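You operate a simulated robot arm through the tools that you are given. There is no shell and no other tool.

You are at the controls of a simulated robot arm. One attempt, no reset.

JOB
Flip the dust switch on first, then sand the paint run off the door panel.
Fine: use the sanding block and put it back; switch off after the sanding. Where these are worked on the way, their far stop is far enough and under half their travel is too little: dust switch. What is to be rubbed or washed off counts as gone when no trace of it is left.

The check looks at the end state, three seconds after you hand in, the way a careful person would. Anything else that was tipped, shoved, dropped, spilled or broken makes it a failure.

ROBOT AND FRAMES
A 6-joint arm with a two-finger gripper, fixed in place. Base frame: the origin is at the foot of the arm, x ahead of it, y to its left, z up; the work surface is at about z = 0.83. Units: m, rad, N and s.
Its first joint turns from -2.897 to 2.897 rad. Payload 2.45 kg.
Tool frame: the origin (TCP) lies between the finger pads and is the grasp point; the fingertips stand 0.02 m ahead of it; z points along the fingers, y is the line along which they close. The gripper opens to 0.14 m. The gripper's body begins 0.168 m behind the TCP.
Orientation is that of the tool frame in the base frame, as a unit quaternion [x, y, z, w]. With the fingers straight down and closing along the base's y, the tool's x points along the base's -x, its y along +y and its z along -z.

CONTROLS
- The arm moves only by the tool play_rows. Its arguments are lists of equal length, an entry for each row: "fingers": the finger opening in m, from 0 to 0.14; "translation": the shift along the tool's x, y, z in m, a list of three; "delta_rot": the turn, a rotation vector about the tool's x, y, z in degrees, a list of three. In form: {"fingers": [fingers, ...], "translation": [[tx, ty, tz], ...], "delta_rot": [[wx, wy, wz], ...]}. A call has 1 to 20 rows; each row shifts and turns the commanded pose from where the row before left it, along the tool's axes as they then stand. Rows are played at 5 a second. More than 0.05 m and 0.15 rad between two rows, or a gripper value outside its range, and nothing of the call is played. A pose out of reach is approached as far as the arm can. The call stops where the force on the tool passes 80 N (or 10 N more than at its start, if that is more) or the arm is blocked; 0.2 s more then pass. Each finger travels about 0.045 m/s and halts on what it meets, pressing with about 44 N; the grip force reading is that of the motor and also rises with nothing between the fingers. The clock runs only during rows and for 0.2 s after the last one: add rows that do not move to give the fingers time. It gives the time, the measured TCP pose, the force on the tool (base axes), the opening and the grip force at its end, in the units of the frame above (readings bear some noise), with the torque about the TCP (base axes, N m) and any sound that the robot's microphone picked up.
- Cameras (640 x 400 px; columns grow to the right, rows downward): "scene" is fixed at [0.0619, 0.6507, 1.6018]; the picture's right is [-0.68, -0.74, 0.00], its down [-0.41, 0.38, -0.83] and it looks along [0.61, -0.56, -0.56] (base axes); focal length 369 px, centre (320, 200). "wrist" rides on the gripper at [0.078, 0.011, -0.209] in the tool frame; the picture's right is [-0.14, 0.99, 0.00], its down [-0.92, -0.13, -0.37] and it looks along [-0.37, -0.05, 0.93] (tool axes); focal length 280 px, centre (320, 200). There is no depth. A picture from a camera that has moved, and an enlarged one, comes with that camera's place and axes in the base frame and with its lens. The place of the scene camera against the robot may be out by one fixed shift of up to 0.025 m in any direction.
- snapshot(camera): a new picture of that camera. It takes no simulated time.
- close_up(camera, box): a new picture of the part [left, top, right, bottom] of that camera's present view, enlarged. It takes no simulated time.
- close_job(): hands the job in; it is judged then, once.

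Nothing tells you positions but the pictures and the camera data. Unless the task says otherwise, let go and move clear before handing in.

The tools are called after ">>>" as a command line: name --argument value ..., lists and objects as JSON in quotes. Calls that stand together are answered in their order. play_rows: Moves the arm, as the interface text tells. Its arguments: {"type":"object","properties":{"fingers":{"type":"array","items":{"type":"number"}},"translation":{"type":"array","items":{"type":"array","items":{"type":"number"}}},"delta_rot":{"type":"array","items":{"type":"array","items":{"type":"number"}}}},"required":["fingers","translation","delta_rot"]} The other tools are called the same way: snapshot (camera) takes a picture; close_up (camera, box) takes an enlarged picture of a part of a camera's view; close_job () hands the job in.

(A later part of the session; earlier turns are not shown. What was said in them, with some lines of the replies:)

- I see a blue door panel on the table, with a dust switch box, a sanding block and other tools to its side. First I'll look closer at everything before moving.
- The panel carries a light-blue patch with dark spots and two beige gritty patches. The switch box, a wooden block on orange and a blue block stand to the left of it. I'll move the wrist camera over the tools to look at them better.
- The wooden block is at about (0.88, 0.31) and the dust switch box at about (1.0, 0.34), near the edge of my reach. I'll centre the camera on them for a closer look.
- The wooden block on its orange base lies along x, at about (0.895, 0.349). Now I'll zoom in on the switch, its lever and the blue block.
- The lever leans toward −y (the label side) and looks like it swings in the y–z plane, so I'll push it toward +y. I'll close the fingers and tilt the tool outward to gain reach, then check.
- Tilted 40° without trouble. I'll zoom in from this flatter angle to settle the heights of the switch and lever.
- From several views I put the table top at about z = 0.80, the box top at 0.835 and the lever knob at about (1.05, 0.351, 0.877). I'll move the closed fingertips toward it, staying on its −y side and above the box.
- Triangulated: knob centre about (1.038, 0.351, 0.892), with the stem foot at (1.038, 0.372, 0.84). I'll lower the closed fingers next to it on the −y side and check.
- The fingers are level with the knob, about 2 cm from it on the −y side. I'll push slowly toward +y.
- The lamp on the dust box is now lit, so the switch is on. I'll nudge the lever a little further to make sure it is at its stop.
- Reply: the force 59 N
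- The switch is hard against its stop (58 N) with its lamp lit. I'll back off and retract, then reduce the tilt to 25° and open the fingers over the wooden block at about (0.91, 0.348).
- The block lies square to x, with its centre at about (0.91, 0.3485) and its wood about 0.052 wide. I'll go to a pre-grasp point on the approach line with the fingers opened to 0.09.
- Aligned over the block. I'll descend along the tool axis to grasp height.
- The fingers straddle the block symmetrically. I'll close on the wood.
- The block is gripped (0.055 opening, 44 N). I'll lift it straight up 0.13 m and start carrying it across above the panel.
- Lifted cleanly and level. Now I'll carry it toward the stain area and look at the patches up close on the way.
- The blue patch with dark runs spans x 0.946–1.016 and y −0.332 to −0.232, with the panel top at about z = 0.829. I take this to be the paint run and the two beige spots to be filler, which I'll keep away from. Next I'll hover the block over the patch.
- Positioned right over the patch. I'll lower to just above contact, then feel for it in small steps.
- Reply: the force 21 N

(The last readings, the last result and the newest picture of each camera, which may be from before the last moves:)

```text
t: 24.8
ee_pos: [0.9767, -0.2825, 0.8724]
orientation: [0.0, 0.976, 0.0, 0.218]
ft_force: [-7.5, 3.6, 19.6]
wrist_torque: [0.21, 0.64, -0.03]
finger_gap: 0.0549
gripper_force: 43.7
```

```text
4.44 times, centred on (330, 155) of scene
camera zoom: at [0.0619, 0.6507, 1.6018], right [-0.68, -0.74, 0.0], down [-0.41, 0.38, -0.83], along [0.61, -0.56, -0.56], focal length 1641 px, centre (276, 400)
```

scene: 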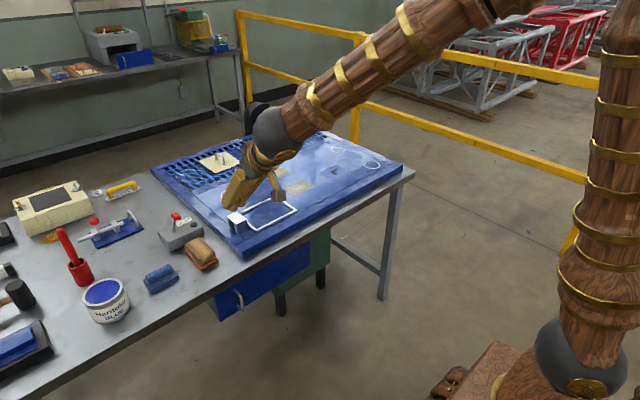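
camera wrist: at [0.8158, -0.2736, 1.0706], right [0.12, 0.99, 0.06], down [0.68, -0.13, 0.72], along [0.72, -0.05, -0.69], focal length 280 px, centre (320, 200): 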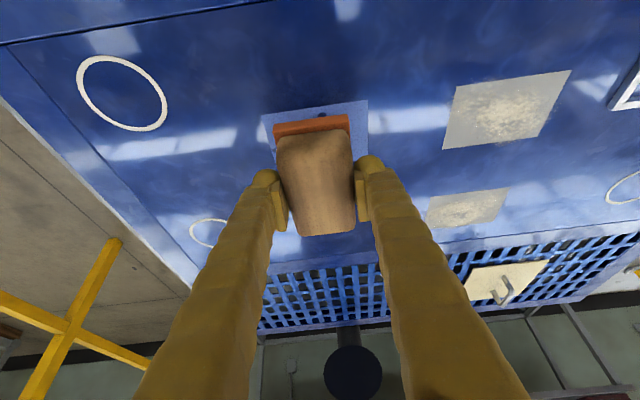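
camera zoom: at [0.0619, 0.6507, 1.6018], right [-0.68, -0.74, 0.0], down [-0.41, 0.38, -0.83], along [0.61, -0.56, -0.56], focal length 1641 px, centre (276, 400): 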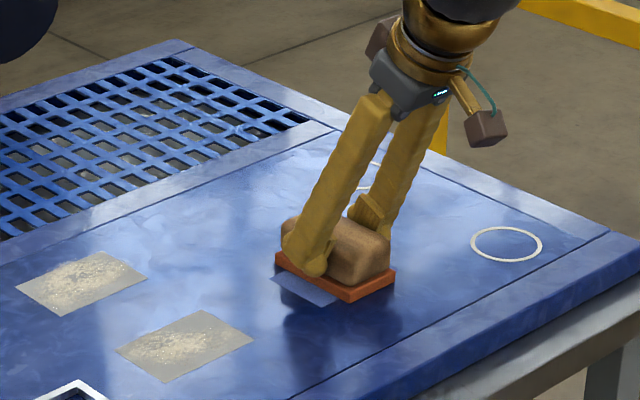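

Contact at about 20 N. I'll start sanding strokes along y, staying within the patch region.

>>> play_rows --fingers '[0.03, 0.03, 0.03, 0.03, 0.03, 0.03, 0.03, 0.03, 0.03, 0.03, 0.03, 0.03, 0.03, 0.03, 0.03, 0.03, 0.03]' --translation '[[0, -0.015, 0], [0, -0.015, 0], [0, -0.015, 0], [0, -0.015, 0], [0, 0.015, 0], [0, 0.015, 0], [0, 0.015, 0], [0, 0.015, 0], [0, 0.015, 0], [0, 0.015, 0], [0, 0.015, 0], [0, 0.015, 0], [0, -0.015, 0], [0, -0.015, 0], [0, -0.015, 0], [0, -0.015, 0], [0, 0, 0]]' --delta_rot '[[0, 0, 0], [0, 0, 0], [0, 0, 0], [0, 0, 0], [0, 0, 0], [0, 0, 0], [0, 0, 0], [0, 0, 0], [0, 0, 0], [0, 0, 0], [0, 0, 0], [0, 0, 0], [0, 0, 0], [0, 0, 0], [0, 0, 0], [0, 0, 0], [0, 0, 0]]'

>>> close_up --camera "scene" --box '[270, 110, 390, 200]'

>>> snapshot --camera "wrist"

```text
t: 28.4
ee_pos: [0.9748, -0.28, 0.8717]
orientation: [0.0, 0.976, 0.0, 0.216]
ft_force: [-4.5, 4.1, 11.8]
wrist_torque: [0.0, 0.02, -0.01]
finger_gap: 0.0547
gripper_force: 44.2
```

```text
4.44 times, centred on (330, 155) of scene
camera zoom: at [0.0619, 0.6507, 1.6018], right [-0.68, -0.74, 0.0], down [-0.41, 0.38, -0.83], along [0.61, -0.56, -0.56], focal length 1641 px, centre (276, 400)
```

zoom: 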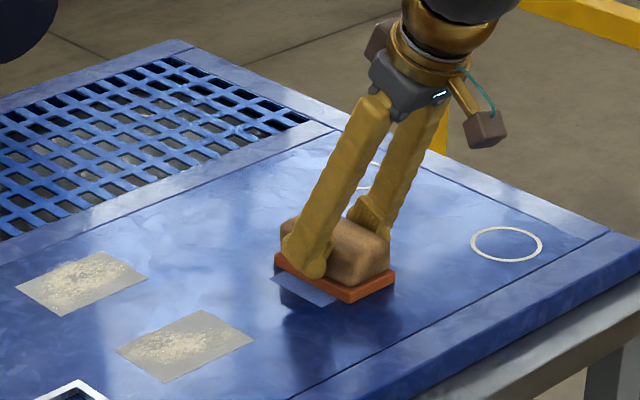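

```text
taken
camera wrist: at [0.8153, -0.2716, 1.0291], right [0.12, 0.99, 0.06], down [0.68, -0.13, 0.72], along [0.72, -0.05, -0.69], focal length 280 px, centre (320, 200)
```

wrist: 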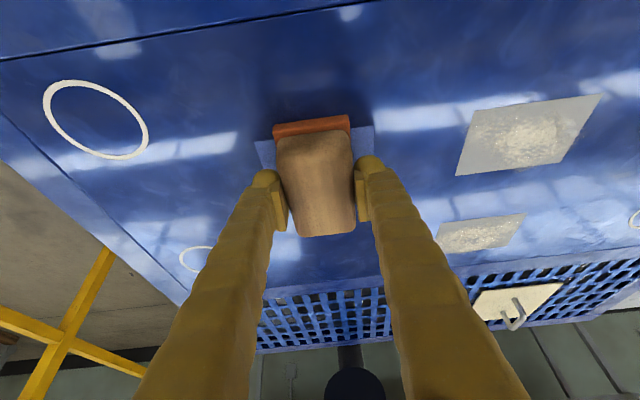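

One full pass is done. I'll lift briefly to see whether the patch is fading.

>>> play_rows --fingers '[0.03, 0.03, 0.03, 0.03]' --translation '[[-0.0106, 0, -0.0227], [-0.0106, 0, -0.0227], [-0.0085, 0, -0.0181], [0, 0, 0]]' --delta_rot '[[0, 0, 0], [0, 0, 0], [0, 0, 0], [0, 0, 0]]'

>>> close_up --camera "scene" --box '[300, 140, 370, 190]'

```text
t: 29.4
ee_pos: [0.9757, -0.2822, 0.9431]
orientation: [0.0, 0.976, 0.0, 0.216]
ft_force: [0.6, 0.5, -1.6]
wrist_torque: [-0.01, 0.0, -0.03]
finger_gap: 0.0549
gripper_force: 43.6
```

```text
8.00 times, centred on (335, 165) of scene
camera zoom: at [0.0619, 0.6507, 1.6018], right [-0.68, -0.74, 0.0], down [-0.41, 0.38, -0.83], along [0.61, -0.56, -0.56], focal length 2954 px, centre (200, 480)
```

zoom: 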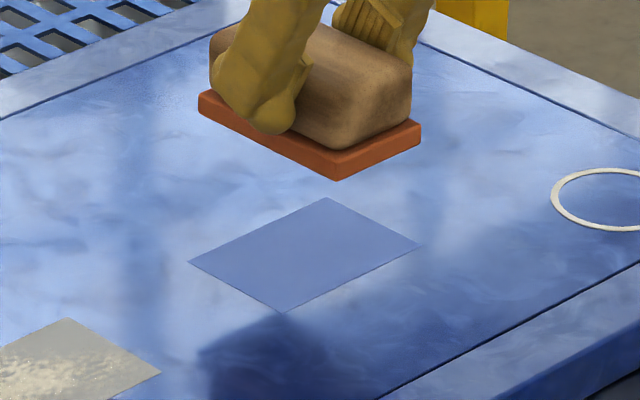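

The dark runs have gone after one pass, but the pale-blue square is still there. I'll go back down and sand more, with slight x variation, to see if any residue is left to take off.

>>> close_up --camera "scene" --box '[320, 160, 355, 184]'

>>> play_rows --fingers '[0.03, 0.03, 0.03, 0.03, 0.03, 0.03]' --translation '[[0, 0.03, 0], [0, 0.04, 0], [0, 0.04, 0], [0, 0.04, 0], [0, 0.04, 0], [0, 0, 0]]' --delta_rot '[[0, 0, 0], [0, 0, 0], [0, 0, 0], [0, 0, 0], [0, 0, 0], [0, 0, 0]]'

>>> snapshot --camera "wrist"

>>> close_up --camera "wrist" --box '[20, 80, 260, 240]'

```text
16.00 times, centred on (338, 172) of scene
camera zoom: at [0.0619, 0.6507, 1.6018], right [-0.68, -0.74, 0.0], down [-0.41, 0.38, -0.83], along [0.61, -0.56, -0.56], focal length 5908 px, centre (40, 648)
```

zoom: 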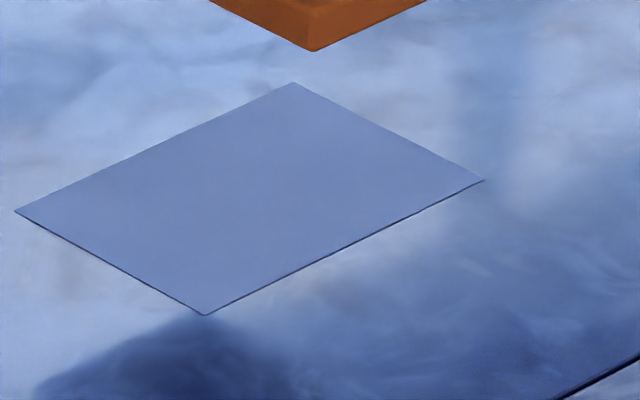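

```text
t: 30.8
ee_pos: [0.9766, -0.0911, 0.9388]
orientation: [0.001, 0.976, -0.001, 0.216]
ft_force: [-0.2, 0.3, -3.1]
wrist_torque: [-0.02, -0.01, 0.01]
finger_gap: 0.0549
gripper_force: 44.3
```

```text
taken
camera wrist: at [0.8176, -0.0822, 1.0972], right [0.12, 0.99, 0.06], down [0.68, -0.13, 0.72], along [0.72, -0.05, -0.69], focal length 280 px, centre (320, 200)
```

wrist: 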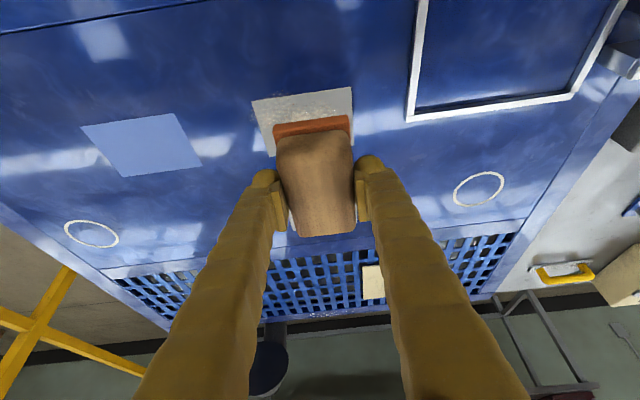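

```text
2.50 times, centred on (140, 160) of wrist
camera zoom: at [0.8176, -0.0822, 1.0972], right [0.12, 0.99, 0.06], down [0.68, -0.13, 0.72], along [0.72, -0.05, -0.69], focal length 701 px, centre (770, 300)
```

zoom: 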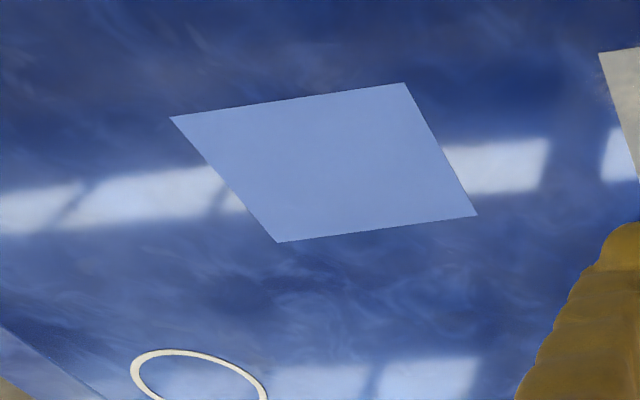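

The square now looks uniform. I'll zoom in tightly around its edges for leftover specks.

>>> close_up --camera "wrist" --box '[70, 105, 210, 185]'

>>> close_up --camera "scene" --box '[305, 150, 375, 195]'

>>> close_up --camera "scene" --box '[150, 200, 230, 260]'

```text
4.57 times, centred on (140, 145) of wrist
camera zoom: at [0.8176, -0.0822, 1.0972], right [0.12, 0.99, 0.06], down [0.68, -0.13, 0.72], along [0.72, -0.05, -0.69], focal length 1282 px, centre (1143, 451)
```

zoom: 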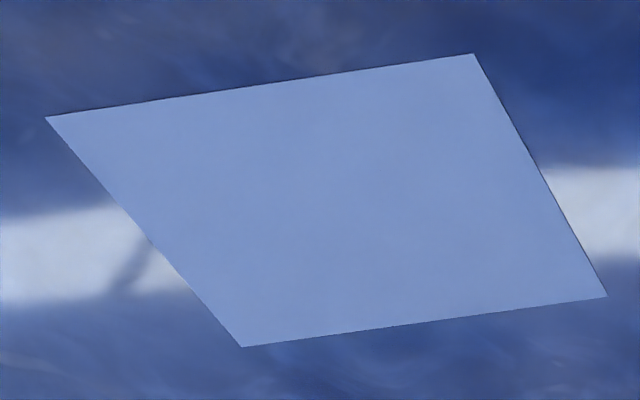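

```text
8.89 times, centred on (340, 172) of scene
camera zoom: at [0.0619, 0.6507, 1.6018], right [-0.68, -0.74, 0.0], down [-0.41, 0.38, -0.83], along [0.61, -0.56, -0.56], focal length 3282 px, centre (142, 444)
```

zoom: 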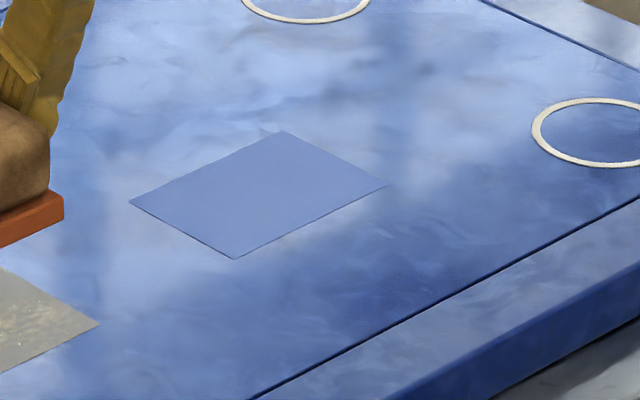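

```text
6.67 times, centred on (190, 230) of scene
camera zoom: at [0.0619, 0.6507, 1.6018], right [-0.68, -0.74, 0.0], down [-0.41, 0.38, -0.83], along [0.61, -0.56, -0.56], focal length 2462 px, centre (1187, 0)
```

zoom: 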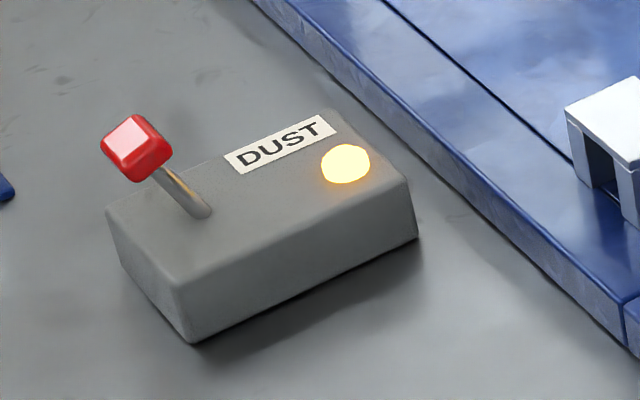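

The dark runs show no trace. To be sure nothing faint remains, I'll make a few more passes over the same patch, shifting slightly in x.

>>> play_rows --fingers '[0.03, 0.03, 0.03, 0.03, 0.03, 0.03, 0.03, 0.03, 0.03, 0.03, 0.03]' --translation '[[0, -0.04, 0], [0, -0.04, 0], [0, -0.04, 0], [0, -0.04, 0], [0, -0.03, 0], [0, 0, 0], [0.0085, 0, 0.0181], [0.0106, 0, 0.0227], [0.0085, 0, 0.0181], [0.0022, 0, 0.0046], [0, 0, 0]]' --delta_rot '[[0, 0, 0], [0, 0, 0], [0, 0, 0], [0, 0, 0], [0, 0, 0], [0, 0, 0], [0, 0, 0], [0, 0, 0], [0, 0, 0], [0, 0, 0], [0, 0, 0]]'

```text
t: 33.2
ee_pos: [0.976, -0.2822, 0.8728]
orientation: [0.0, 0.976, -0.001, 0.217]
ft_force: [-7.5, 2.9, 25.0]
wrist_torque: [0.18, 0.95, -0.05]
finger_gap: 0.0551
gripper_force: 43.9
```

Contact again at 25 N. Stroking now.

>>> play_rows --fingers '[0.03, 0.03, 0.03, 0.03, 0.03, 0.03, 0.03, 0.03, 0.03, 0.03, 0.03, 0.03, 0.03, 0.03, 0.03, 0.03, 0.03, 0.03, 0.03, 0.03]' --translation '[[-0.00725, -0.015, 0.00338], [0, -0.015, 0], [0, -0.015, 0], [0, -0.015, 0], [0, 0.015, 0], [0, 0.015, 0], [0, 0.015, 0], [0, 0.015, 0], [0, 0.015, 0], [0, 0.015, 0], [0, 0.015, 0], [0, 0.015, 0], [0.0145, 0, -0.00676], [0, -0.02, 0], [0, -0.02, 0], [0, -0.02, 0], [0, -0.02, 0], [0, -0.02, 0], [0, -0.02, 0], [0, 0, 0]]' --delta_rot '[[0, 0, 0], [0, 0, 0], [0, 0, 0], [0, 0, 0], [0, 0, 0], [0, 0, 0], [0, 0, 0], [0, 0, 0], [0, 0, 0], [0, 0, 0], [0, 0, 0], [0, 0, 0], [0, 0, 0], [0, 0, 0], [0, 0, 0], [0, 0, 0], [0, 0, 0], [0, 0, 0], [0, 0, 0], [0, 0, 0]]'

>>> play_rows --fingers '[0.03, 0.03, 0.03, 0.03, 0.03, 0.03, 0.03, 0.03, 0.03, 0.03, 0.03, 0.03, 0.03, 0.03, 0.03, 0.03, 0.03]' --translation '[[0, 0.02, 0], [0, 0.02, 0], [0, 0.02, 0], [0, 0.02, 0], [0, 0.02, 0], [0, 0.02, 0], [-0.00725, 0, 0.00338], [0, -0.02, 0], [0, -0.02, 0], [0, -0.02, 0], [0, 0, 0], [-0.0053, 0, -0.01133], [-0.0106, 0, -0.0227], [-0.0106, 0, -0.0227], [-0.0032, 0, -0.0067], [0, 0, 0], [0, 0, 0]]' --delta_rot '[[0, 0, 0], [0, 0, 0], [0, 0, 0], [0, 0, 0], [0, 0, 0], [0, 0, 0], [0, 0, 0], [0, 0, 0], [0, 0, 0], [0, 0, 0], [0, 0, 0], [0, 0, 0], [0, 0, 0], [0, 0, 0], [0, 0, 0], [0, 0, 0], [0, 0, 0]]'

>>> close_up --camera "scene" --box '[300, 140, 370, 190]'

>>> snapshot --camera "wrist"

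```text
t: 37.4
ee_pos: [0.9683, -0.3424, 0.8727]
orientation: [0.0, 0.976, 0.0, 0.216]
ft_force: [-0.4, -0.1, -2.1]
wrist_torque: [-0.01, 0.01, -0.01]
finger_gap: 0.0553
gripper_force: 43.6
```

```text
t: 41.0
ee_pos: [0.9772, -0.2823, 0.9412]
orientation: [0.0, 0.976, 0.0, 0.216]
ft_force: [-0.5, 0.0, -1.9]
wrist_torque: [-0.01, 0.03, 0.0]
finger_gap: 0.0551
gripper_force: 43.7
```

```text
8.00 times, centred on (335, 165) of scene
camera zoom: at [0.0619, 0.6507, 1.6018], right [-0.68, -0.74, 0.0], down [-0.41, 0.38, -0.83], along [0.61, -0.56, -0.56], focal length 2954 px, centre (200, 480)
```

zoom: 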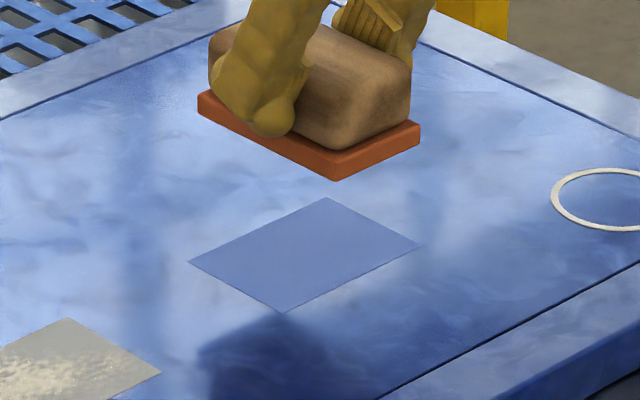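

```text
taken
camera wrist: at [0.8162, -0.2726, 1.0972], right [0.12, 0.99, 0.06], down [0.68, -0.13, 0.72], along [0.72, -0.05, -0.69], focal length 280 px, centre (320, 200)
```

wrist: 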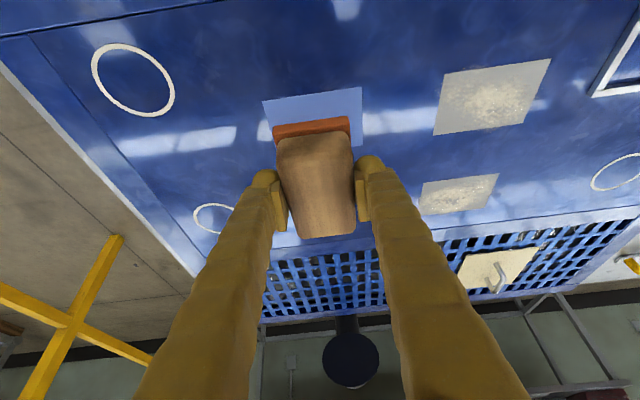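

The dark runs are gone and the pale square is unchanged, so it seems to be a plain backing, not paint. The block lost contact in the last passes, so I'll do one more firm round to be thorough.

>>> play_rows --fingers '[0.03, 0.03, 0.03, 0.03, 0.03, 0.03]' --translation '[[0.0106, 0, 0.0227], [0.0106, 0, 0.0227], [0.0063, 0, 0.0136], [0.0021, 0, 0.0045], [0.0013, 0, 0.0027], [0, 0, 0]]' --delta_rot '[[0, 0, 0], [0, 0, 0], [0, 0, 0], [0, 0, 0], [0, 0, 0], [0, 0, 0]]'

```text
t: 42.4
ee_pos: [0.9744, -0.2825, 0.8701]
orientation: [0.0, 0.976, -0.001, 0.219]
ft_force: [-9.2, 1.2, 37.7]
wrist_torque: [0.05, 0.56, 0.01]
finger_gap: 0.0552
gripper_force: 44.0
```

>>> play_rows --fingers '[0.03, 0.03, 0.03, 0.03, 0.03, 0.03, 0.03, 0.03, 0.03, 0.03, 0.03, 0.03, 0.03, 0.03, 0.03, 0.03, 0.03]' --translation '[[0, -0.015, 0], [0, -0.015, 0], [0, -0.015, 0], [0, -0.015, 0], [0, 0.015, 0], [0, 0.015, 0], [0, 0.015, 0], [0, 0.015, 0], [0, 0.015, 0], [0, 0.015, 0], [0, 0.015, 0], [0, 0.015, 0], [0, -0.015, 0], [0, -0.015, 0], [0, -0.015, 0], [0, -0.015, 0], [0, 0, 0]]' --delta_rot '[[0, 0, 0], [0, 0, 0], [0, 0, 0], [0, 0, 0], [0, 0, 0], [0, 0, 0], [0, 0, 0], [0, 0, 0], [0, 0, 0], [0, 0, 0], [0, 0, 0], [0, 0, 0], [0, 0, 0], [0, 0, 0], [0, 0, 0], [0, 0, 0], [0, 0, 0]]'

>>> play_rows --fingers '[0.03, 0.03, 0.03, 0.03, 0.03, 0.03]' --translation '[[-0.0063, 0, -0.0136], [-0.0127, 0, -0.0272], [-0.0127, 0, -0.0272], [-0.0106, 0, -0.0227], [0, 0, 0], [0, 0, 0]]' --delta_rot '[[0, 0, 0], [0, 0, 0], [0, 0, 0], [0, 0, 0], [0, 0, 0], [0, 0, 0]]'

>>> snapshot --camera "wrist"

>>> close_up --camera "scene" --box '[270, 110, 390, 200]'

```text
t: 46.0
ee_pos: [0.9751, -0.2812, 0.8691]
orientation: [0.0, 0.976, 0.0, 0.216]
ft_force: [0.0, 4.4, 11.0]
wrist_torque: [0.1, 0.51, -0.21]
finger_gap: 0.0555
gripper_force: 44.2
```

```text
t: 47.4
ee_pos: [0.9741, -0.2804, 0.9689]
orientation: [0.0, 0.976, 0.0, 0.216]
ft_force: [0.3, 0.3, -1.7]
wrist_torque: [-0.03, -0.01, 0.0]
finger_gap: 0.0554
gripper_force: 43.5
```

```text
taken
camera wrist: at [0.8144, -0.2724, 1.1257], right [0.12, 0.99, 0.06], down [0.68, -0.13, 0.72], along [0.72, -0.05, -0.69], focal length 280 px, centre (320, 200)
```

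wrist: 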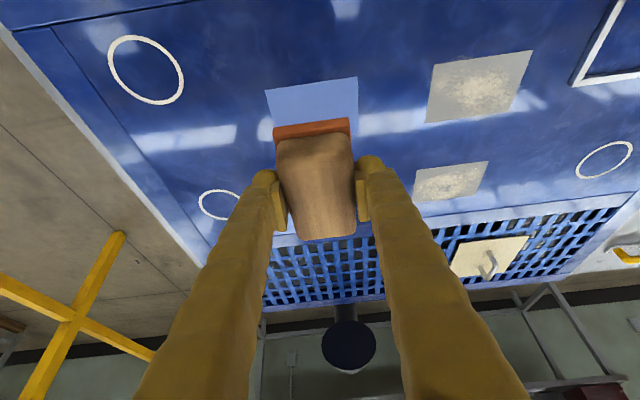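

```text
4.44 times, centred on (330, 155) of scene
camera zoom: at [0.0619, 0.6507, 1.6018], right [-0.68, -0.74, 0.0], down [-0.41, 0.38, -0.83], along [0.61, -0.56, -0.56], focal length 1641 px, centre (276, 400)
```

zoom: 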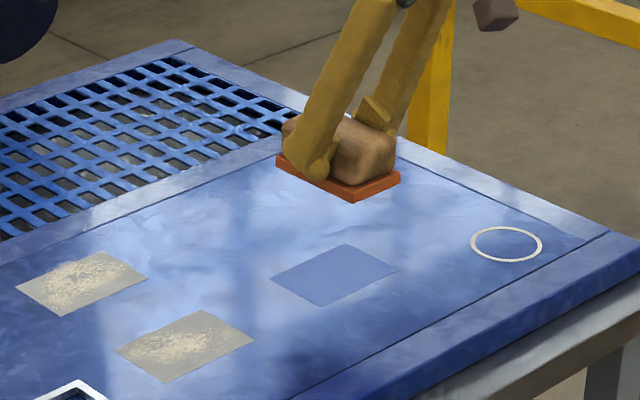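

The panel patch is clean and both beige spots are untouched. Now I'll carry the block back along the same path to its place.

>>> play_rows --fingers '[0.03, 0.03, 0.03, 0.03, 0.03, 0.03, 0.03, 0.03, 0.03, 0.03, 0.03, 0.03, 0.03, 0.03, 0.03, 0.03, 0.03, 0.03]' --translation '[[0.00399, 0.02, -0.00186], [0.00399, 0.04, -0.00186], [0.00399, 0.0415, -0.00186], [0.00399, 0.0415, -0.00186], [0.00399, 0.0415, -0.00186], [0.00399, 0.0415, -0.00186], [0.00399, 0.0415, -0.00186], [0.00399, 0.0415, -0.00186], [0.00399, 0.0415, -0.00186], [0.00399, 0.0415, -0.00186], [0.00399, 0.0415, -0.00186], [0.00399, 0.0415, -0.00186], [0.00399, 0.0415, -0.00186], [0.00399, 0.0415, -0.00186], [0.00399, 0.0415, -0.00186], [0.00399, 0.0327, -0.00186], [0, 0, 0], [0, 0, 0]]' --delta_rot '[[0, 0, 0], [0, 0, 0], [0, 0, 0], [0, 0, 0], [0, 0, 0], [0, 0, 0], [0, 0, 0], [0, 0, 0], [0, 0, 0], [0, 0, 0], [0, 0, 0], [0, 0, 0], [0, 0, 0], [0, 0, 0], [0, 0, 0], [0, 0, 0], [0, 0, 0], [0, 0, 0]]'

>>> snapshot --camera "wrist"

>>> close_up --camera "scene" --box '[140, 160, 280, 300]'

>>> close_up --camera "scene" --box '[250, 130, 400, 220]'

```text
t: 51.2
ee_pos: [0.9025, 0.3486, 0.969]
orientation: [0.0, 0.976, 0.0, 0.216]
ft_force: [0.8, -0.2, -2.3]
wrist_torque: [-0.04, 0.02, 0.03]
finger_gap: 0.0552
gripper_force: 43.9
```

```text
taken
camera wrist: at [0.7434, 0.3571, 1.1256], right [0.12, 0.99, 0.06], down [0.68, -0.13, 0.72], along [0.72, -0.05, -0.69], focal length 280 px, centre (320, 200)
```

wrist: 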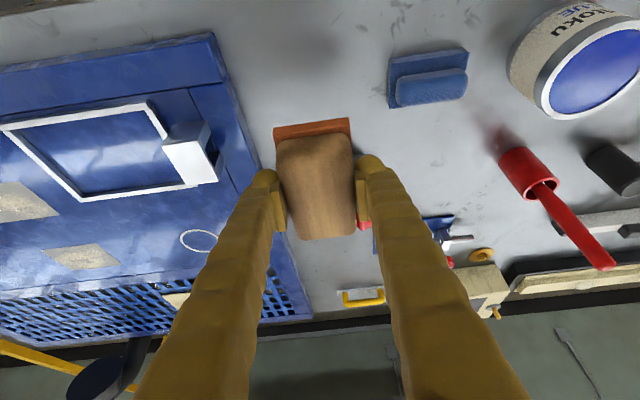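

```text
2.86 times, centred on (210, 230) of scene
camera zoom: at [0.0619, 0.6507, 1.6018], right [-0.68, -0.74, 0.0], down [-0.41, 0.38, -0.83], along [0.61, -0.56, -0.56], focal length 1055 px, centre (634, 114)
```

zoom: 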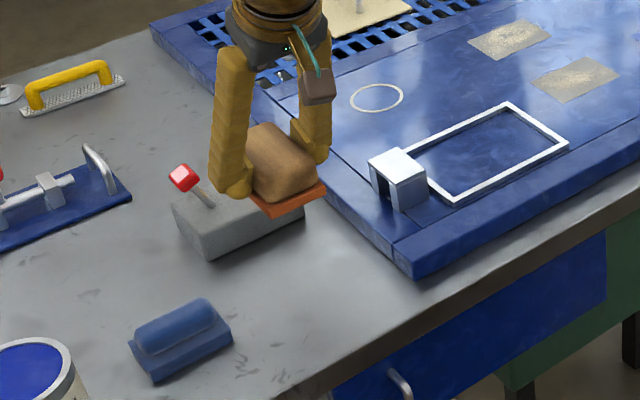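

```text
4.27 times, centred on (325, 175) of scene
camera zoom: at [0.0619, 0.6507, 1.6018], right [-0.68, -0.74, 0.0], down [-0.41, 0.38, -0.83], along [0.61, -0.56, -0.56], focal length 1575 px, centre (299, 307)
```

zoom: 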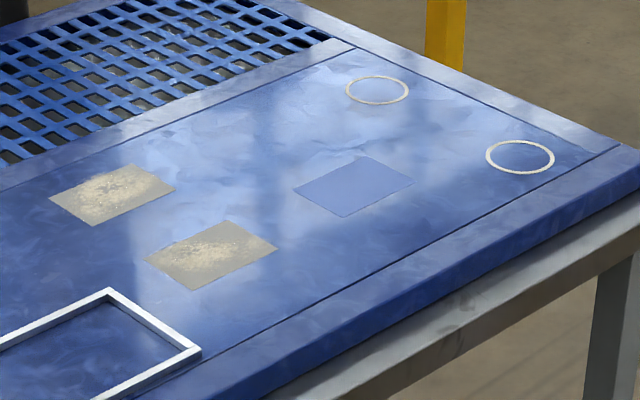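

The panel is clean, and the block is back over its place. I'll lower it gently toward the table.

>>> play_rows --fingers '[0.03, 0.03, 0.03, 0.03, 0.03, 0.03, 0.03, 0.03, 0.03]' --translation '[[0.0106, 0, 0.0227], [0.0106, 0, 0.0227], [0.0106, 0, 0.0227], [0.0106, 0, 0.0227], [0.0042, 0, 0.0091], [0.0021, 0, 0.0045], [0.0013, 0, 0.0027], [0.0008, 0, 0.0018], [0, 0, 0]]' --delta_rot '[[0, 0, 0], [0, 0, 0], [0, 0, 0], [0, 0, 0], [0, 0, 0], [0, 0, 0], [0, 0, 0], [0, 0, 0], [0, 0, 0]]'

>>> close_up --camera "scene" --box '[160, 200, 260, 290]'

```text
t: 53.2
ee_pos: [0.9046, 0.3512, 0.8492]
orientation: [-0.001, 0.976, 0.0, 0.217]
ft_force: [-0.3, 0.0, -1.4]
wrist_torque: [0.0, -0.02, -0.01]
finger_gap: 0.0554
gripper_force: 43.5
```

```text
4.44 times, centred on (210, 245) of scene
camera zoom: at [0.0619, 0.6507, 1.6018], right [-0.68, -0.74, 0.0], down [-0.41, 0.38, -0.83], along [0.61, -0.56, -0.56], focal length 1641 px, centre (809, 0)
```

zoom: 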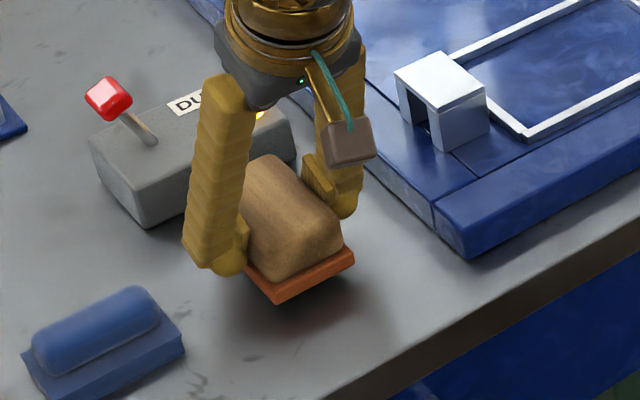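

Still just above the table, with no contact force yet. I'll continue in 2 mm steps.

>>> play_rows --fingers '[0.03, 0.03, 0.03, 0.03]' --translation '[[0.00085, 0, 0.00181], [0.00085, 0, 0.00181], [0.00085, 0, 0.00181], [0, 0, 0]]' --delta_rot '[[0, 0, 0], [0, 0, 0], [0, 0, 0], [0, 0, 0]]'

>>> close_up --camera "scene" --box '[170, 220, 250, 280]'

```text
t: 54.2
ee_pos: [0.9035, 0.3512, 0.8432]
orientation: [0.0, 0.976, 0.0, 0.216]
ft_force: [0.0, -0.1, -2.1]
wrist_torque: [0.04, 0.05, 0.05]
finger_gap: 0.0553
gripper_force: 43.9
```

```text
6.67 times, centred on (210, 250) of scene
camera zoom: at [0.0619, 0.6507, 1.6018], right [-0.68, -0.74, 0.0], down [-0.41, 0.38, -0.83], along [0.61, -0.56, -0.56], focal length 2462 px, centre (1053, -133)
```

zoom: 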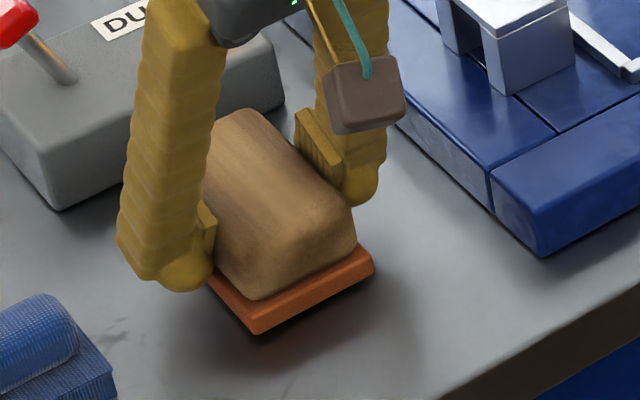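

>>> play_rows --fingers '[0.03, 0.03, 0.03]' --translation '[[0.00063, 0, 0.00136], [0.00063, 0, 0.00136], [0, 0, 0]]' --delta_rot '[[0, 0, 0], [0, 0, 0], [0, 0, 0]]'

```text
t: 55.0
ee_pos: [0.9055, 0.3509, 0.8401]
orientation: [0.0, 0.976, 0.0, 0.216]
ft_force: [-0.6, -0.9, -1.8]
wrist_torque: [-0.03, 0.03, -0.01]
finger_gap: 0.0556
gripper_force: 44.3
```

>>> play_rows --fingers '[0.03, 0.03, 0.03]' --translation '[[0.00042, 0, 0.00091], [0.00042, 0, 0.00091], [0, 0, 0]]' --delta_rot '[[0, 0, 0], [0, 0, 0], [0, 0, 0]]'

>>> close_up --camera "scene" --box '[170, 220, 250, 280]'

```text
t: 55.8
ee_pos: [0.9053, 0.3513, 0.8397]
orientation: [0.0, 0.976, 0.001, 0.217]
ft_force: [-6.6, -4.5, 21.5]
wrist_torque: [-0.22, 0.47, 0.08]
finger_gap: 0.0556
gripper_force: 44.2
```

```text
6.67 times, centred on (210, 250) of scene
camera zoom: at [0.0619, 0.6507, 1.6018], right [-0.68, -0.74, 0.0], down [-0.41, 0.38, -0.83], along [0.61, -0.56, -0.56], focal length 2462 px, centre (1053, -133)
```

zoom: 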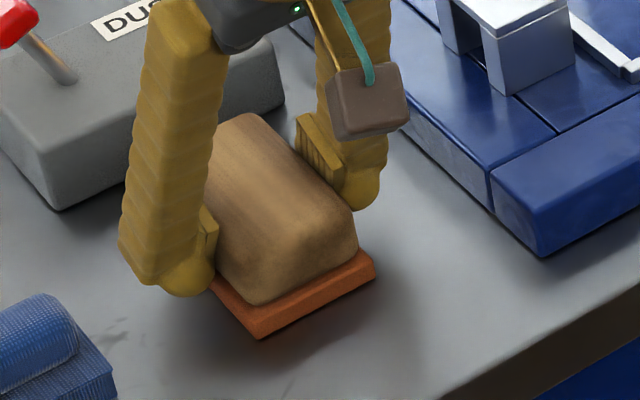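

The block touched down at 21 N. I'll ease off a millimetre and open the fingers.

>>> play_rows --fingers '[0.03, 0.03, 0.09, 0.09, 0.09, 0.09, 0.09]' --translation '[[-0.00034, 0, -0.00073], [0, 0, 0], [0, 0, 0], [0, 0, 0], [0, 0, 0], [0, 0, 0], [0, 0, 0]]' --delta_rot '[[0, 0, 0], [0, 0, 0], [0, 0, 0], [0, 0, 0], [0, 0, 0], [0, 0, 0], [0, 0, 0]]'

>>> close_up --camera "scene" --box '[170, 220, 250, 280]'

>>> snapshot --camera "wrist"

```text
t: 57.4
ee_pos: [0.905, 0.3519, 0.8382]
orientation: [0.0, 0.976, 0.0, 0.216]
ft_force: [0.5, -0.3, 0.0]
wrist_torque: [0.01, -0.01, 0.0]
finger_gap: 0.09
gripper_force: 0.1
```

```text
6.67 times, centred on (210, 250) of scene
camera zoom: at [0.0619, 0.6507, 1.6018], right [-0.68, -0.74, 0.0], down [-0.41, 0.38, -0.83], along [0.61, -0.56, -0.56], focal length 2462 px, centre (1053, -133)
```

zoom: 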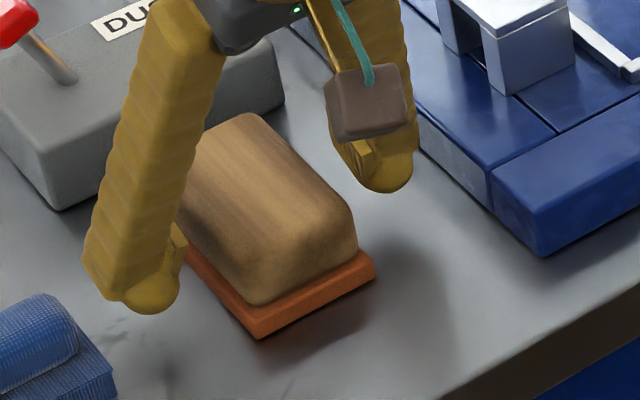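

```text
taken
camera wrist: at [0.7448, 0.3596, 0.9949], right [0.12, 0.99, 0.06], down [0.68, -0.13, 0.72], along [0.72, -0.05, -0.69], focal length 280 px, centre (320, 200)
```

wrist: 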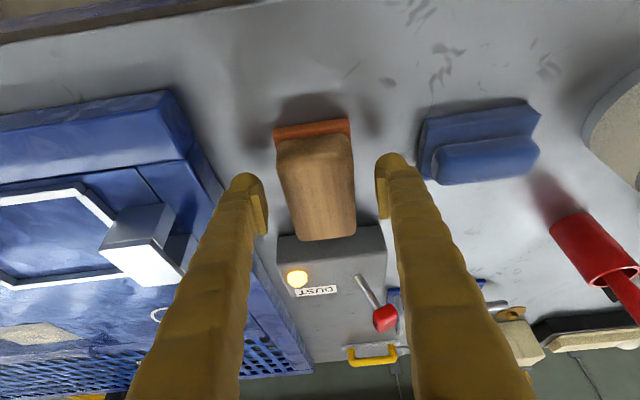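

The block is back flat in its spot and released. I'll back the hand out along the tool axis, close the fingers and tilt again for the switch.

>>> play_rows --fingers '[0.09, 0.09, 0.09, 0.09, 0, 0, 0, 0, 0, 0]' --translation '[[0, 0, -0.02], [0, 0, -0.035], [0, 0, -0.04], [0, 0, -0.045], [0, 0.03, 0], [0, 0.03, 0], [0, 0.03, 0], [0, 0, 0], [0, 0, 0], [0, 0, 0]]' --delta_rot '[[0, 0, 0], [0, 0, 0], [0, 0, 0], [0, 0, 0], [0, -7.5, 0], [0, -7.5, 0], [0, 0, 0], [0, 0, 0], [0, 0, 0], [0, 0, 0]]'

>>> snapshot --camera "wrist"

>>> close_up --camera "scene" --box '[140, 200, 240, 280]'

```text
t: 59.6
ee_pos: [0.8457, 0.4412, 0.9661]
orientation: [0.0, 0.94, 0.0, 0.342]
ft_force: [0.1, -0.1, -0.1]
wrist_torque: [0.0, -0.02, -0.02]
finger_gap: 0.0
gripper_force: 26.7
```

```text
taken
camera wrist: at [0.651, 0.4505, 1.0756], right [0.1, 0.99, 0.09], down [0.47, -0.13, 0.87], along [0.88, -0.05, -0.48], focal length 280 px, centre (320, 200)
```

wrist: 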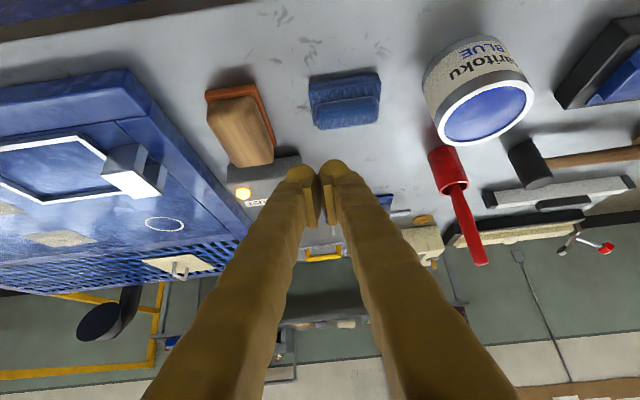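

```text
5.00 times, centred on (190, 240) of scene
camera zoom: at [0.0619, 0.6507, 1.6018], right [-0.68, -0.74, 0.0], down [-0.41, 0.38, -0.83], along [0.61, -0.56, -0.56], focal length 1846 px, centre (970, 0)
```

zoom: 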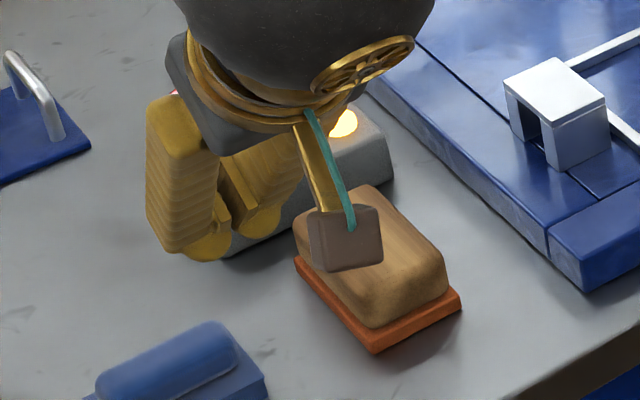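

The block sits exactly where it was originally. Now I'll move outward on the +y side of the lever.

>>> play_rows --fingers '[0, 0, 0, 0, 0, 0]' --translation '[[-0.02788, 0.0008, 0.0234], [-0.02788, 0.0008, 0.0234], [-0.02788, 0.0008, 0.0234], [-0.02788, 0.0008, 0.0234], [-0.02788, 0.0008, 0.0234], [0, 0, 0]]' --delta_rot '[[0, 0, 0], [0, 0, 0], [0, 0, 0], [0, 0, 0], [0, 0, 0], [0, 0, 0]]'

>>> snapshot --camera "wrist"

>>> close_up --camera "scene" --box '[100, 160, 240, 270]'

```text
t: 61.0
ee_pos: [1.0272, 0.4451, 0.9664]
orientation: [0.0, 0.94, 0.0, 0.342]
ft_force: [0.2, 0.1, -0.2]
wrist_torque: [0.04, -0.01, 0.02]
finger_gap: 0.0
gripper_force: 29.3
```

```text
taken
camera wrist: at [0.8322, 0.4537, 1.0761], right [0.1, 0.99, 0.09], down [0.47, -0.13, 0.87], along [0.88, -0.05, -0.48], focal length 280 px, centre (320, 200)
```

wrist: 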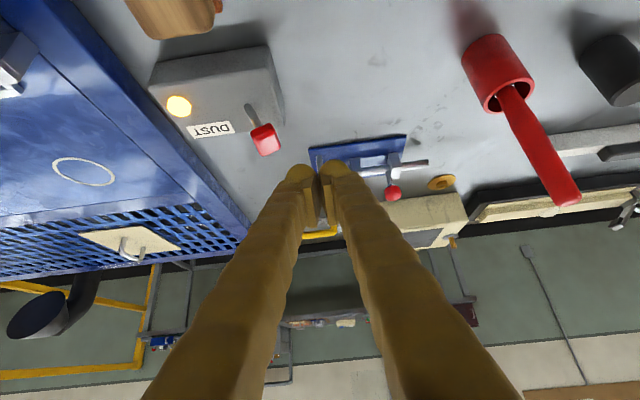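

```text
3.64 times, centred on (170, 215) of scene
camera zoom: at [0.0619, 0.6507, 1.6018], right [-0.68, -0.74, 0.0], down [-0.41, 0.38, -0.83], along [0.61, -0.56, -0.56], focal length 1343 px, centre (866, 146)
```

zoom: 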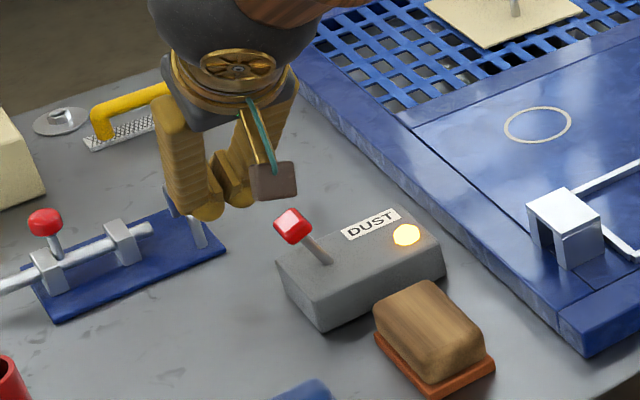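

The way is clear on the +y side of the knob. I'll descend to knob height.

>>> play_rows --fingers '[0, 0, 0, 0]' --translation '[[0.01457, 0, 0.01737], [0.01457, 0, 0.01737], [0.01457, 0, 0.01737], [0, 0, 0]]' --delta_rot '[[0, 0, 0], [0, 0, 0], [0, 0, 0], [0, 0, 0]]'

>>> close_up --camera "wrist" --box '[140, 20, 440, 220]'

>>> close_up --camera "scene" --box '[100, 160, 240, 270]'

```text
t: 62.0
ee_pos: [1.0266, 0.4468, 0.8967]
orientation: [-0.001, 0.94, 0.0, 0.342]
ft_force: [-0.5, 0.5, -0.5]
wrist_torque: [0.01, 0.0, 0.03]
finger_gap: 0.0
gripper_force: 29.4
```

```text
2.00 times, centred on (290, 120) of wrist
camera zoom: at [0.8314, 0.4551, 1.0079], right [0.1, 0.99, 0.09], down [0.47, -0.13, 0.87], along [0.88, -0.05, -0.48], focal length 561 px, centre (380, 360)
```

zoom: 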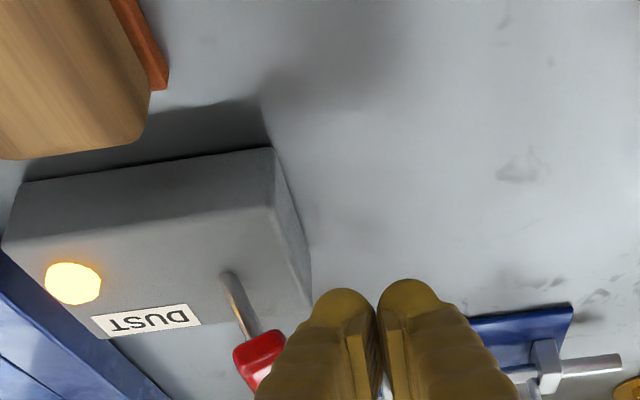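

```text
3.64 times, centred on (170, 215) of scene
camera zoom: at [0.0619, 0.6507, 1.6018], right [-0.68, -0.74, 0.0], down [-0.41, 0.38, -0.83], along [0.61, -0.56, -0.56], focal length 1343 px, centre (866, 146)
```

zoom: 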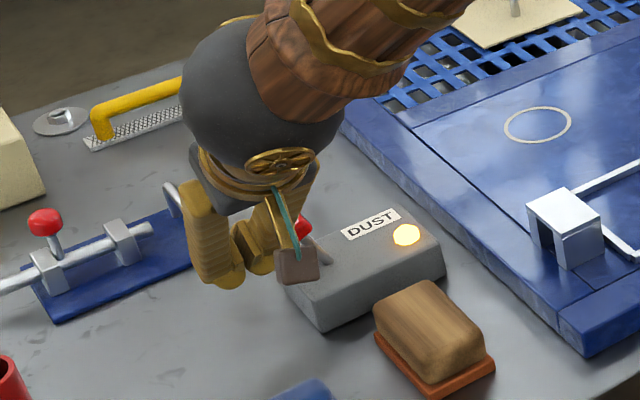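

The fingers are on the far side of the knob. I'll push toward −y to switch off.

>>> play_rows --fingers '[0, 0, 0, 0, 0, 0, 0, 0, 0, 0, 0]' --translation '[[0, -0.006, 0], [0, -0.006, 0], [0, -0.006, 0], [0, -0.006, 0], [0, -0.006, 0], [0, -0.006, 0], [0, -0.006, 0], [0, -0.006, 0], [0, -0.006, 0], [0, -0.005, 0], [0, 0, 0]]' --delta_rot '[[0, 0, 0], [0, 0, 0], [0, 0, 0], [0, 0, 0], [0, 0, 0], [0, 0, 0], [0, 0, 0], [0, 0, 0], [0, 0, 0], [0, 0, 0], [0, 0, 0]]'

>>> close_up --camera "wrist" --box '[140, 20, 440, 220]'

>>> close_up --camera "scene" --box '[100, 160, 240, 270]'

```text
t: 64.4
ee_pos: [1.0268, 0.3898, 0.8974]
orientation: [-0.003, 0.94, 0.002, 0.342]
ft_force: [8.3, 69.8, -6.1]
wrist_torque: [0.94, -0.07, 0.28]
finger_gap: 0.0
gripper_force: 29.0
```

```text
2.00 times, centred on (290, 120) of wrist
camera zoom: at [0.8308, 0.3977, 1.0074], right [0.1, 0.99, 0.09], down [0.47, -0.13, 0.87], along [0.88, -0.04, -0.48], focal length 561 px, centre (380, 360)
```

zoom: 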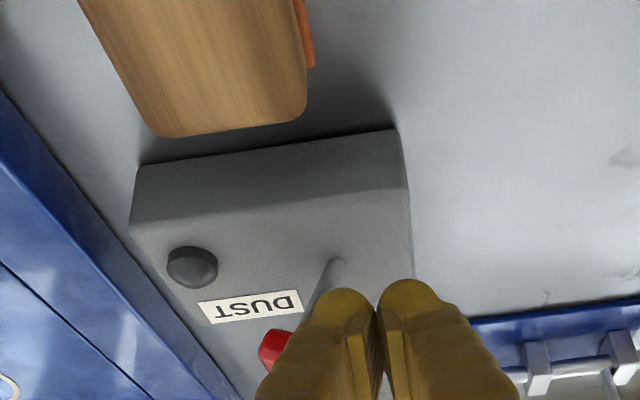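

```text
3.64 times, centred on (170, 215) of scene
camera zoom: at [0.0619, 0.6507, 1.6018], right [-0.68, -0.74, 0.0], down [-0.41, 0.38, -0.83], along [0.61, -0.56, -0.56], focal length 1343 px, centre (866, 146)
```

zoom: 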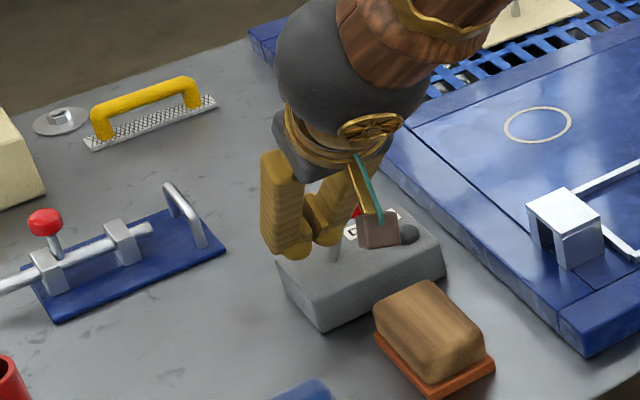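

The lamp is off and the lever is at its stop. I'll back off to +y, retract upward and check everything.

>>> play_rows --fingers '[0, 0, 0, 0, 0, 0, 0, 0, 0, 0, 0, 0]' --translation '[[0, 0.012, 0], [0, 0.015, 0], [0, 0.01, 0], [0, 0, -0.03], [0, 0, -0.045], [0, 0, -0.045], [0, 0, -0.045], [0, 0, -0.045], [0, 0, -0.045], [0, 0, -0.045], [0, 0, -0.045], [0, 0, 0]]' --delta_rot '[[0, 0, 0], [0, 0, 0], [0, 0, 0], [0, 0, 0], [0, 0, 0], [0, 0, 0], [0, 0, 0], [0, 0, 0], [0, 0, 0], [0, 0, 0], [0, 0, 0], [0, 0, 0]]'

>>> snapshot --camera "scene"

>>> close_up --camera "scene" --box '[140, 200, 240, 280]'

>>> close_up --camera "scene" --box '[250, 130, 400, 220]'

>>> snapshot --camera "wrist"

```text
t: 67.0
ee_pos: [0.8073, 0.4236, 1.1616]
orientation: [0.0, 0.94, -0.001, 0.342]
ft_force: [-0.4, 0.0, 0.5]
wrist_torque: [0.0, 0.04, 0.0]
finger_gap: 0.0
gripper_force: 29.4
```

```text
taken
```

scene: 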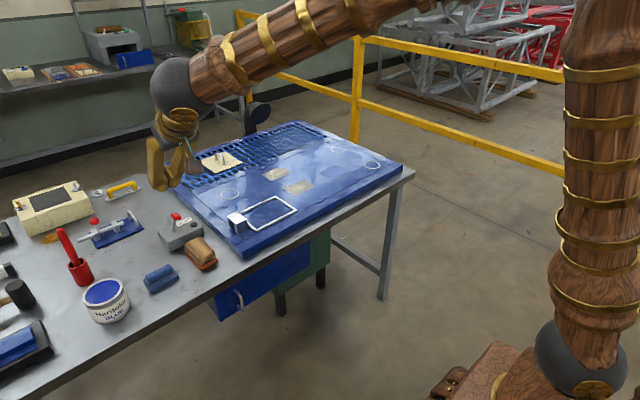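

```text
5.00 times, centred on (190, 240) of scene
camera zoom: at [0.0619, 0.6507, 1.6018], right [-0.68, -0.74, 0.0], down [-0.41, 0.38, -0.83], along [0.61, -0.56, -0.56], focal length 1846 px, centre (970, 0)
```

zoom: 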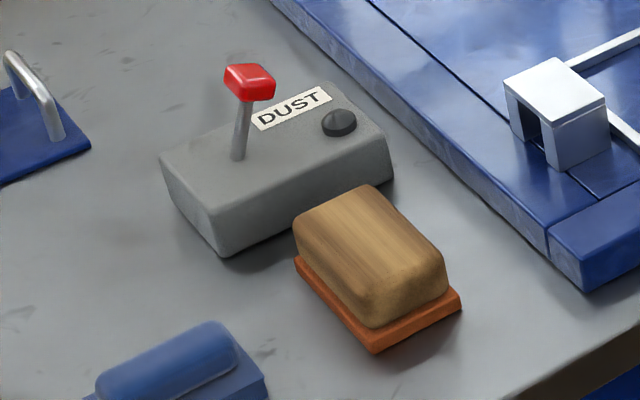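

```text
4.27 times, centred on (325, 175) of scene
camera zoom: at [0.0619, 0.6507, 1.6018], right [-0.68, -0.74, 0.0], down [-0.41, 0.38, -0.83], along [0.61, -0.56, -0.56], focal length 1575 px, centre (299, 307)
```

zoom: 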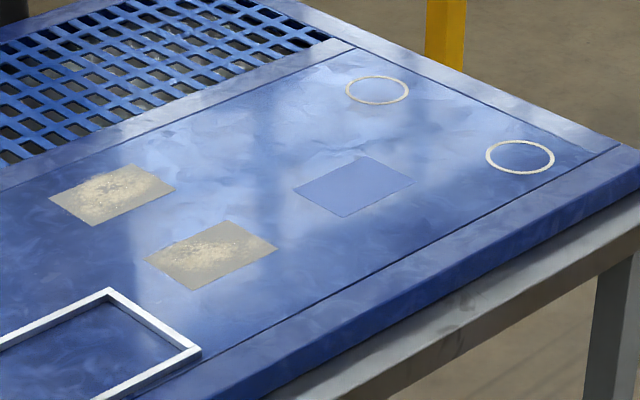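

```text
taken
camera wrist: at [0.612, 0.4325, 1.2715], right [0.1, 0.99, 0.09], down [0.47, -0.13, 0.87], along [0.88, -0.05, -0.48], focal length 280 px, centre (320, 200)
```

wrist: 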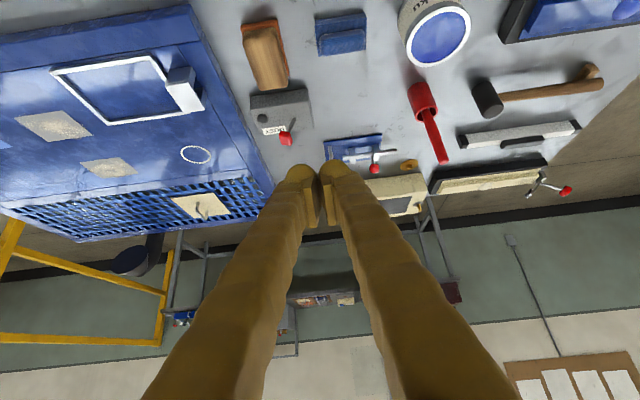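

The switch is off with its lever back as it started, and the block is in its original spot. The paint run shows no trace, the beige spots are untouched and nothing else has moved. I'll open the empty gripper clear of everything and take a last look at the patch before handing in.

>>> play_rows --fingers '[0.08, 0.08, 0.08, 0.08, 0.08, 0.08]' --translation '[[0, 0, -0.02], [0, 0, -0.02], [0, 0, 0], [0, 0, 0], [0, 0, 0], [0, 0, 0]]' --delta_rot '[[0, 0, 0], [0, 0, 0], [0, 0, 0], [0, 0, 0], [0, 0, 0], [0, 0, 0]]'

>>> close_up --camera "scene" --box '[315, 160, 355, 185]'

>>> close_up --camera "scene" --box '[0, 170, 220, 370]'

```text
t: 68.4
ee_pos: [0.7794, 0.4226, 1.1932]
orientation: [0.0, 0.94, 0.0, 0.342]
ft_force: [0.2, -0.2, -0.6]
wrist_torque: [0.0, 0.02, 0.0]
finger_gap: 0.0801
gripper_force: 0.1
```

```text
16.00 times, centred on (335, 172) of scene
camera zoom: at [0.0619, 0.6507, 1.6018], right [-0.68, -0.74, 0.0], down [-0.41, 0.38, -0.83], along [0.61, -0.56, -0.56], focal length 5908 px, centre (80, 640)
```

zoom: 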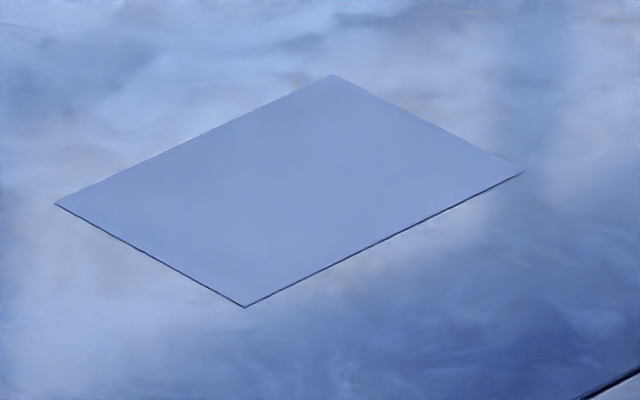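

```text
2.00 times, centred on (110, 270) of scene
camera zoom: at [0.0619, 0.6507, 1.6018], right [-0.68, -0.74, 0.0], down [-0.41, 0.38, -0.83], along [0.61, -0.56, -0.56], focal length 738 px, centre (740, 60)
```

zoom: 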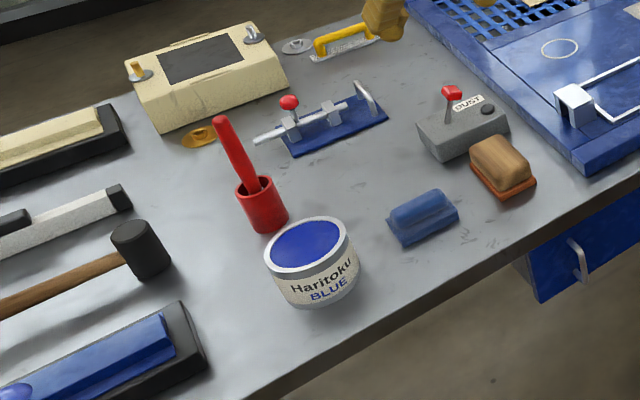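

The patch shows no trace of the run, the block is back, the switch is off, and the other tools look just as they did at the start. The gripper is empty and clear of the table, so I'm handing in.

>>> close_job

```text
The job is handed in.
```

I handed the job in with the paint run sanded off, the sanding block back in its place and the dust switch off again. No result has come back yet.

- **Dust switch:** I pushed the lever to its far stop and the lamp lit before any sanding. After the sanding I pushed it back to the other stop and the lamp went out.
- **Paint run:** I took the blue patch with the dark runs as the paint run. The dark marks were gone after the first pass, and I made several more passes to be sure. A plain pale-blue square is still visible there; it did not change with further sanding, so I read it as part of the panel, not leftover paint.
- **Beige spots:** I judged the two gritty beige patches to be filler and left them alone. The job didn't say which mark was the run, so this was my choice.
- **Sanding block:** I used the wooden block with the orange base and set it down where it stood before. In the final pictures it sits in the same place as at the start.

In the last pictures nothing else had moved, and the gripper was open, empty and clear of the table.
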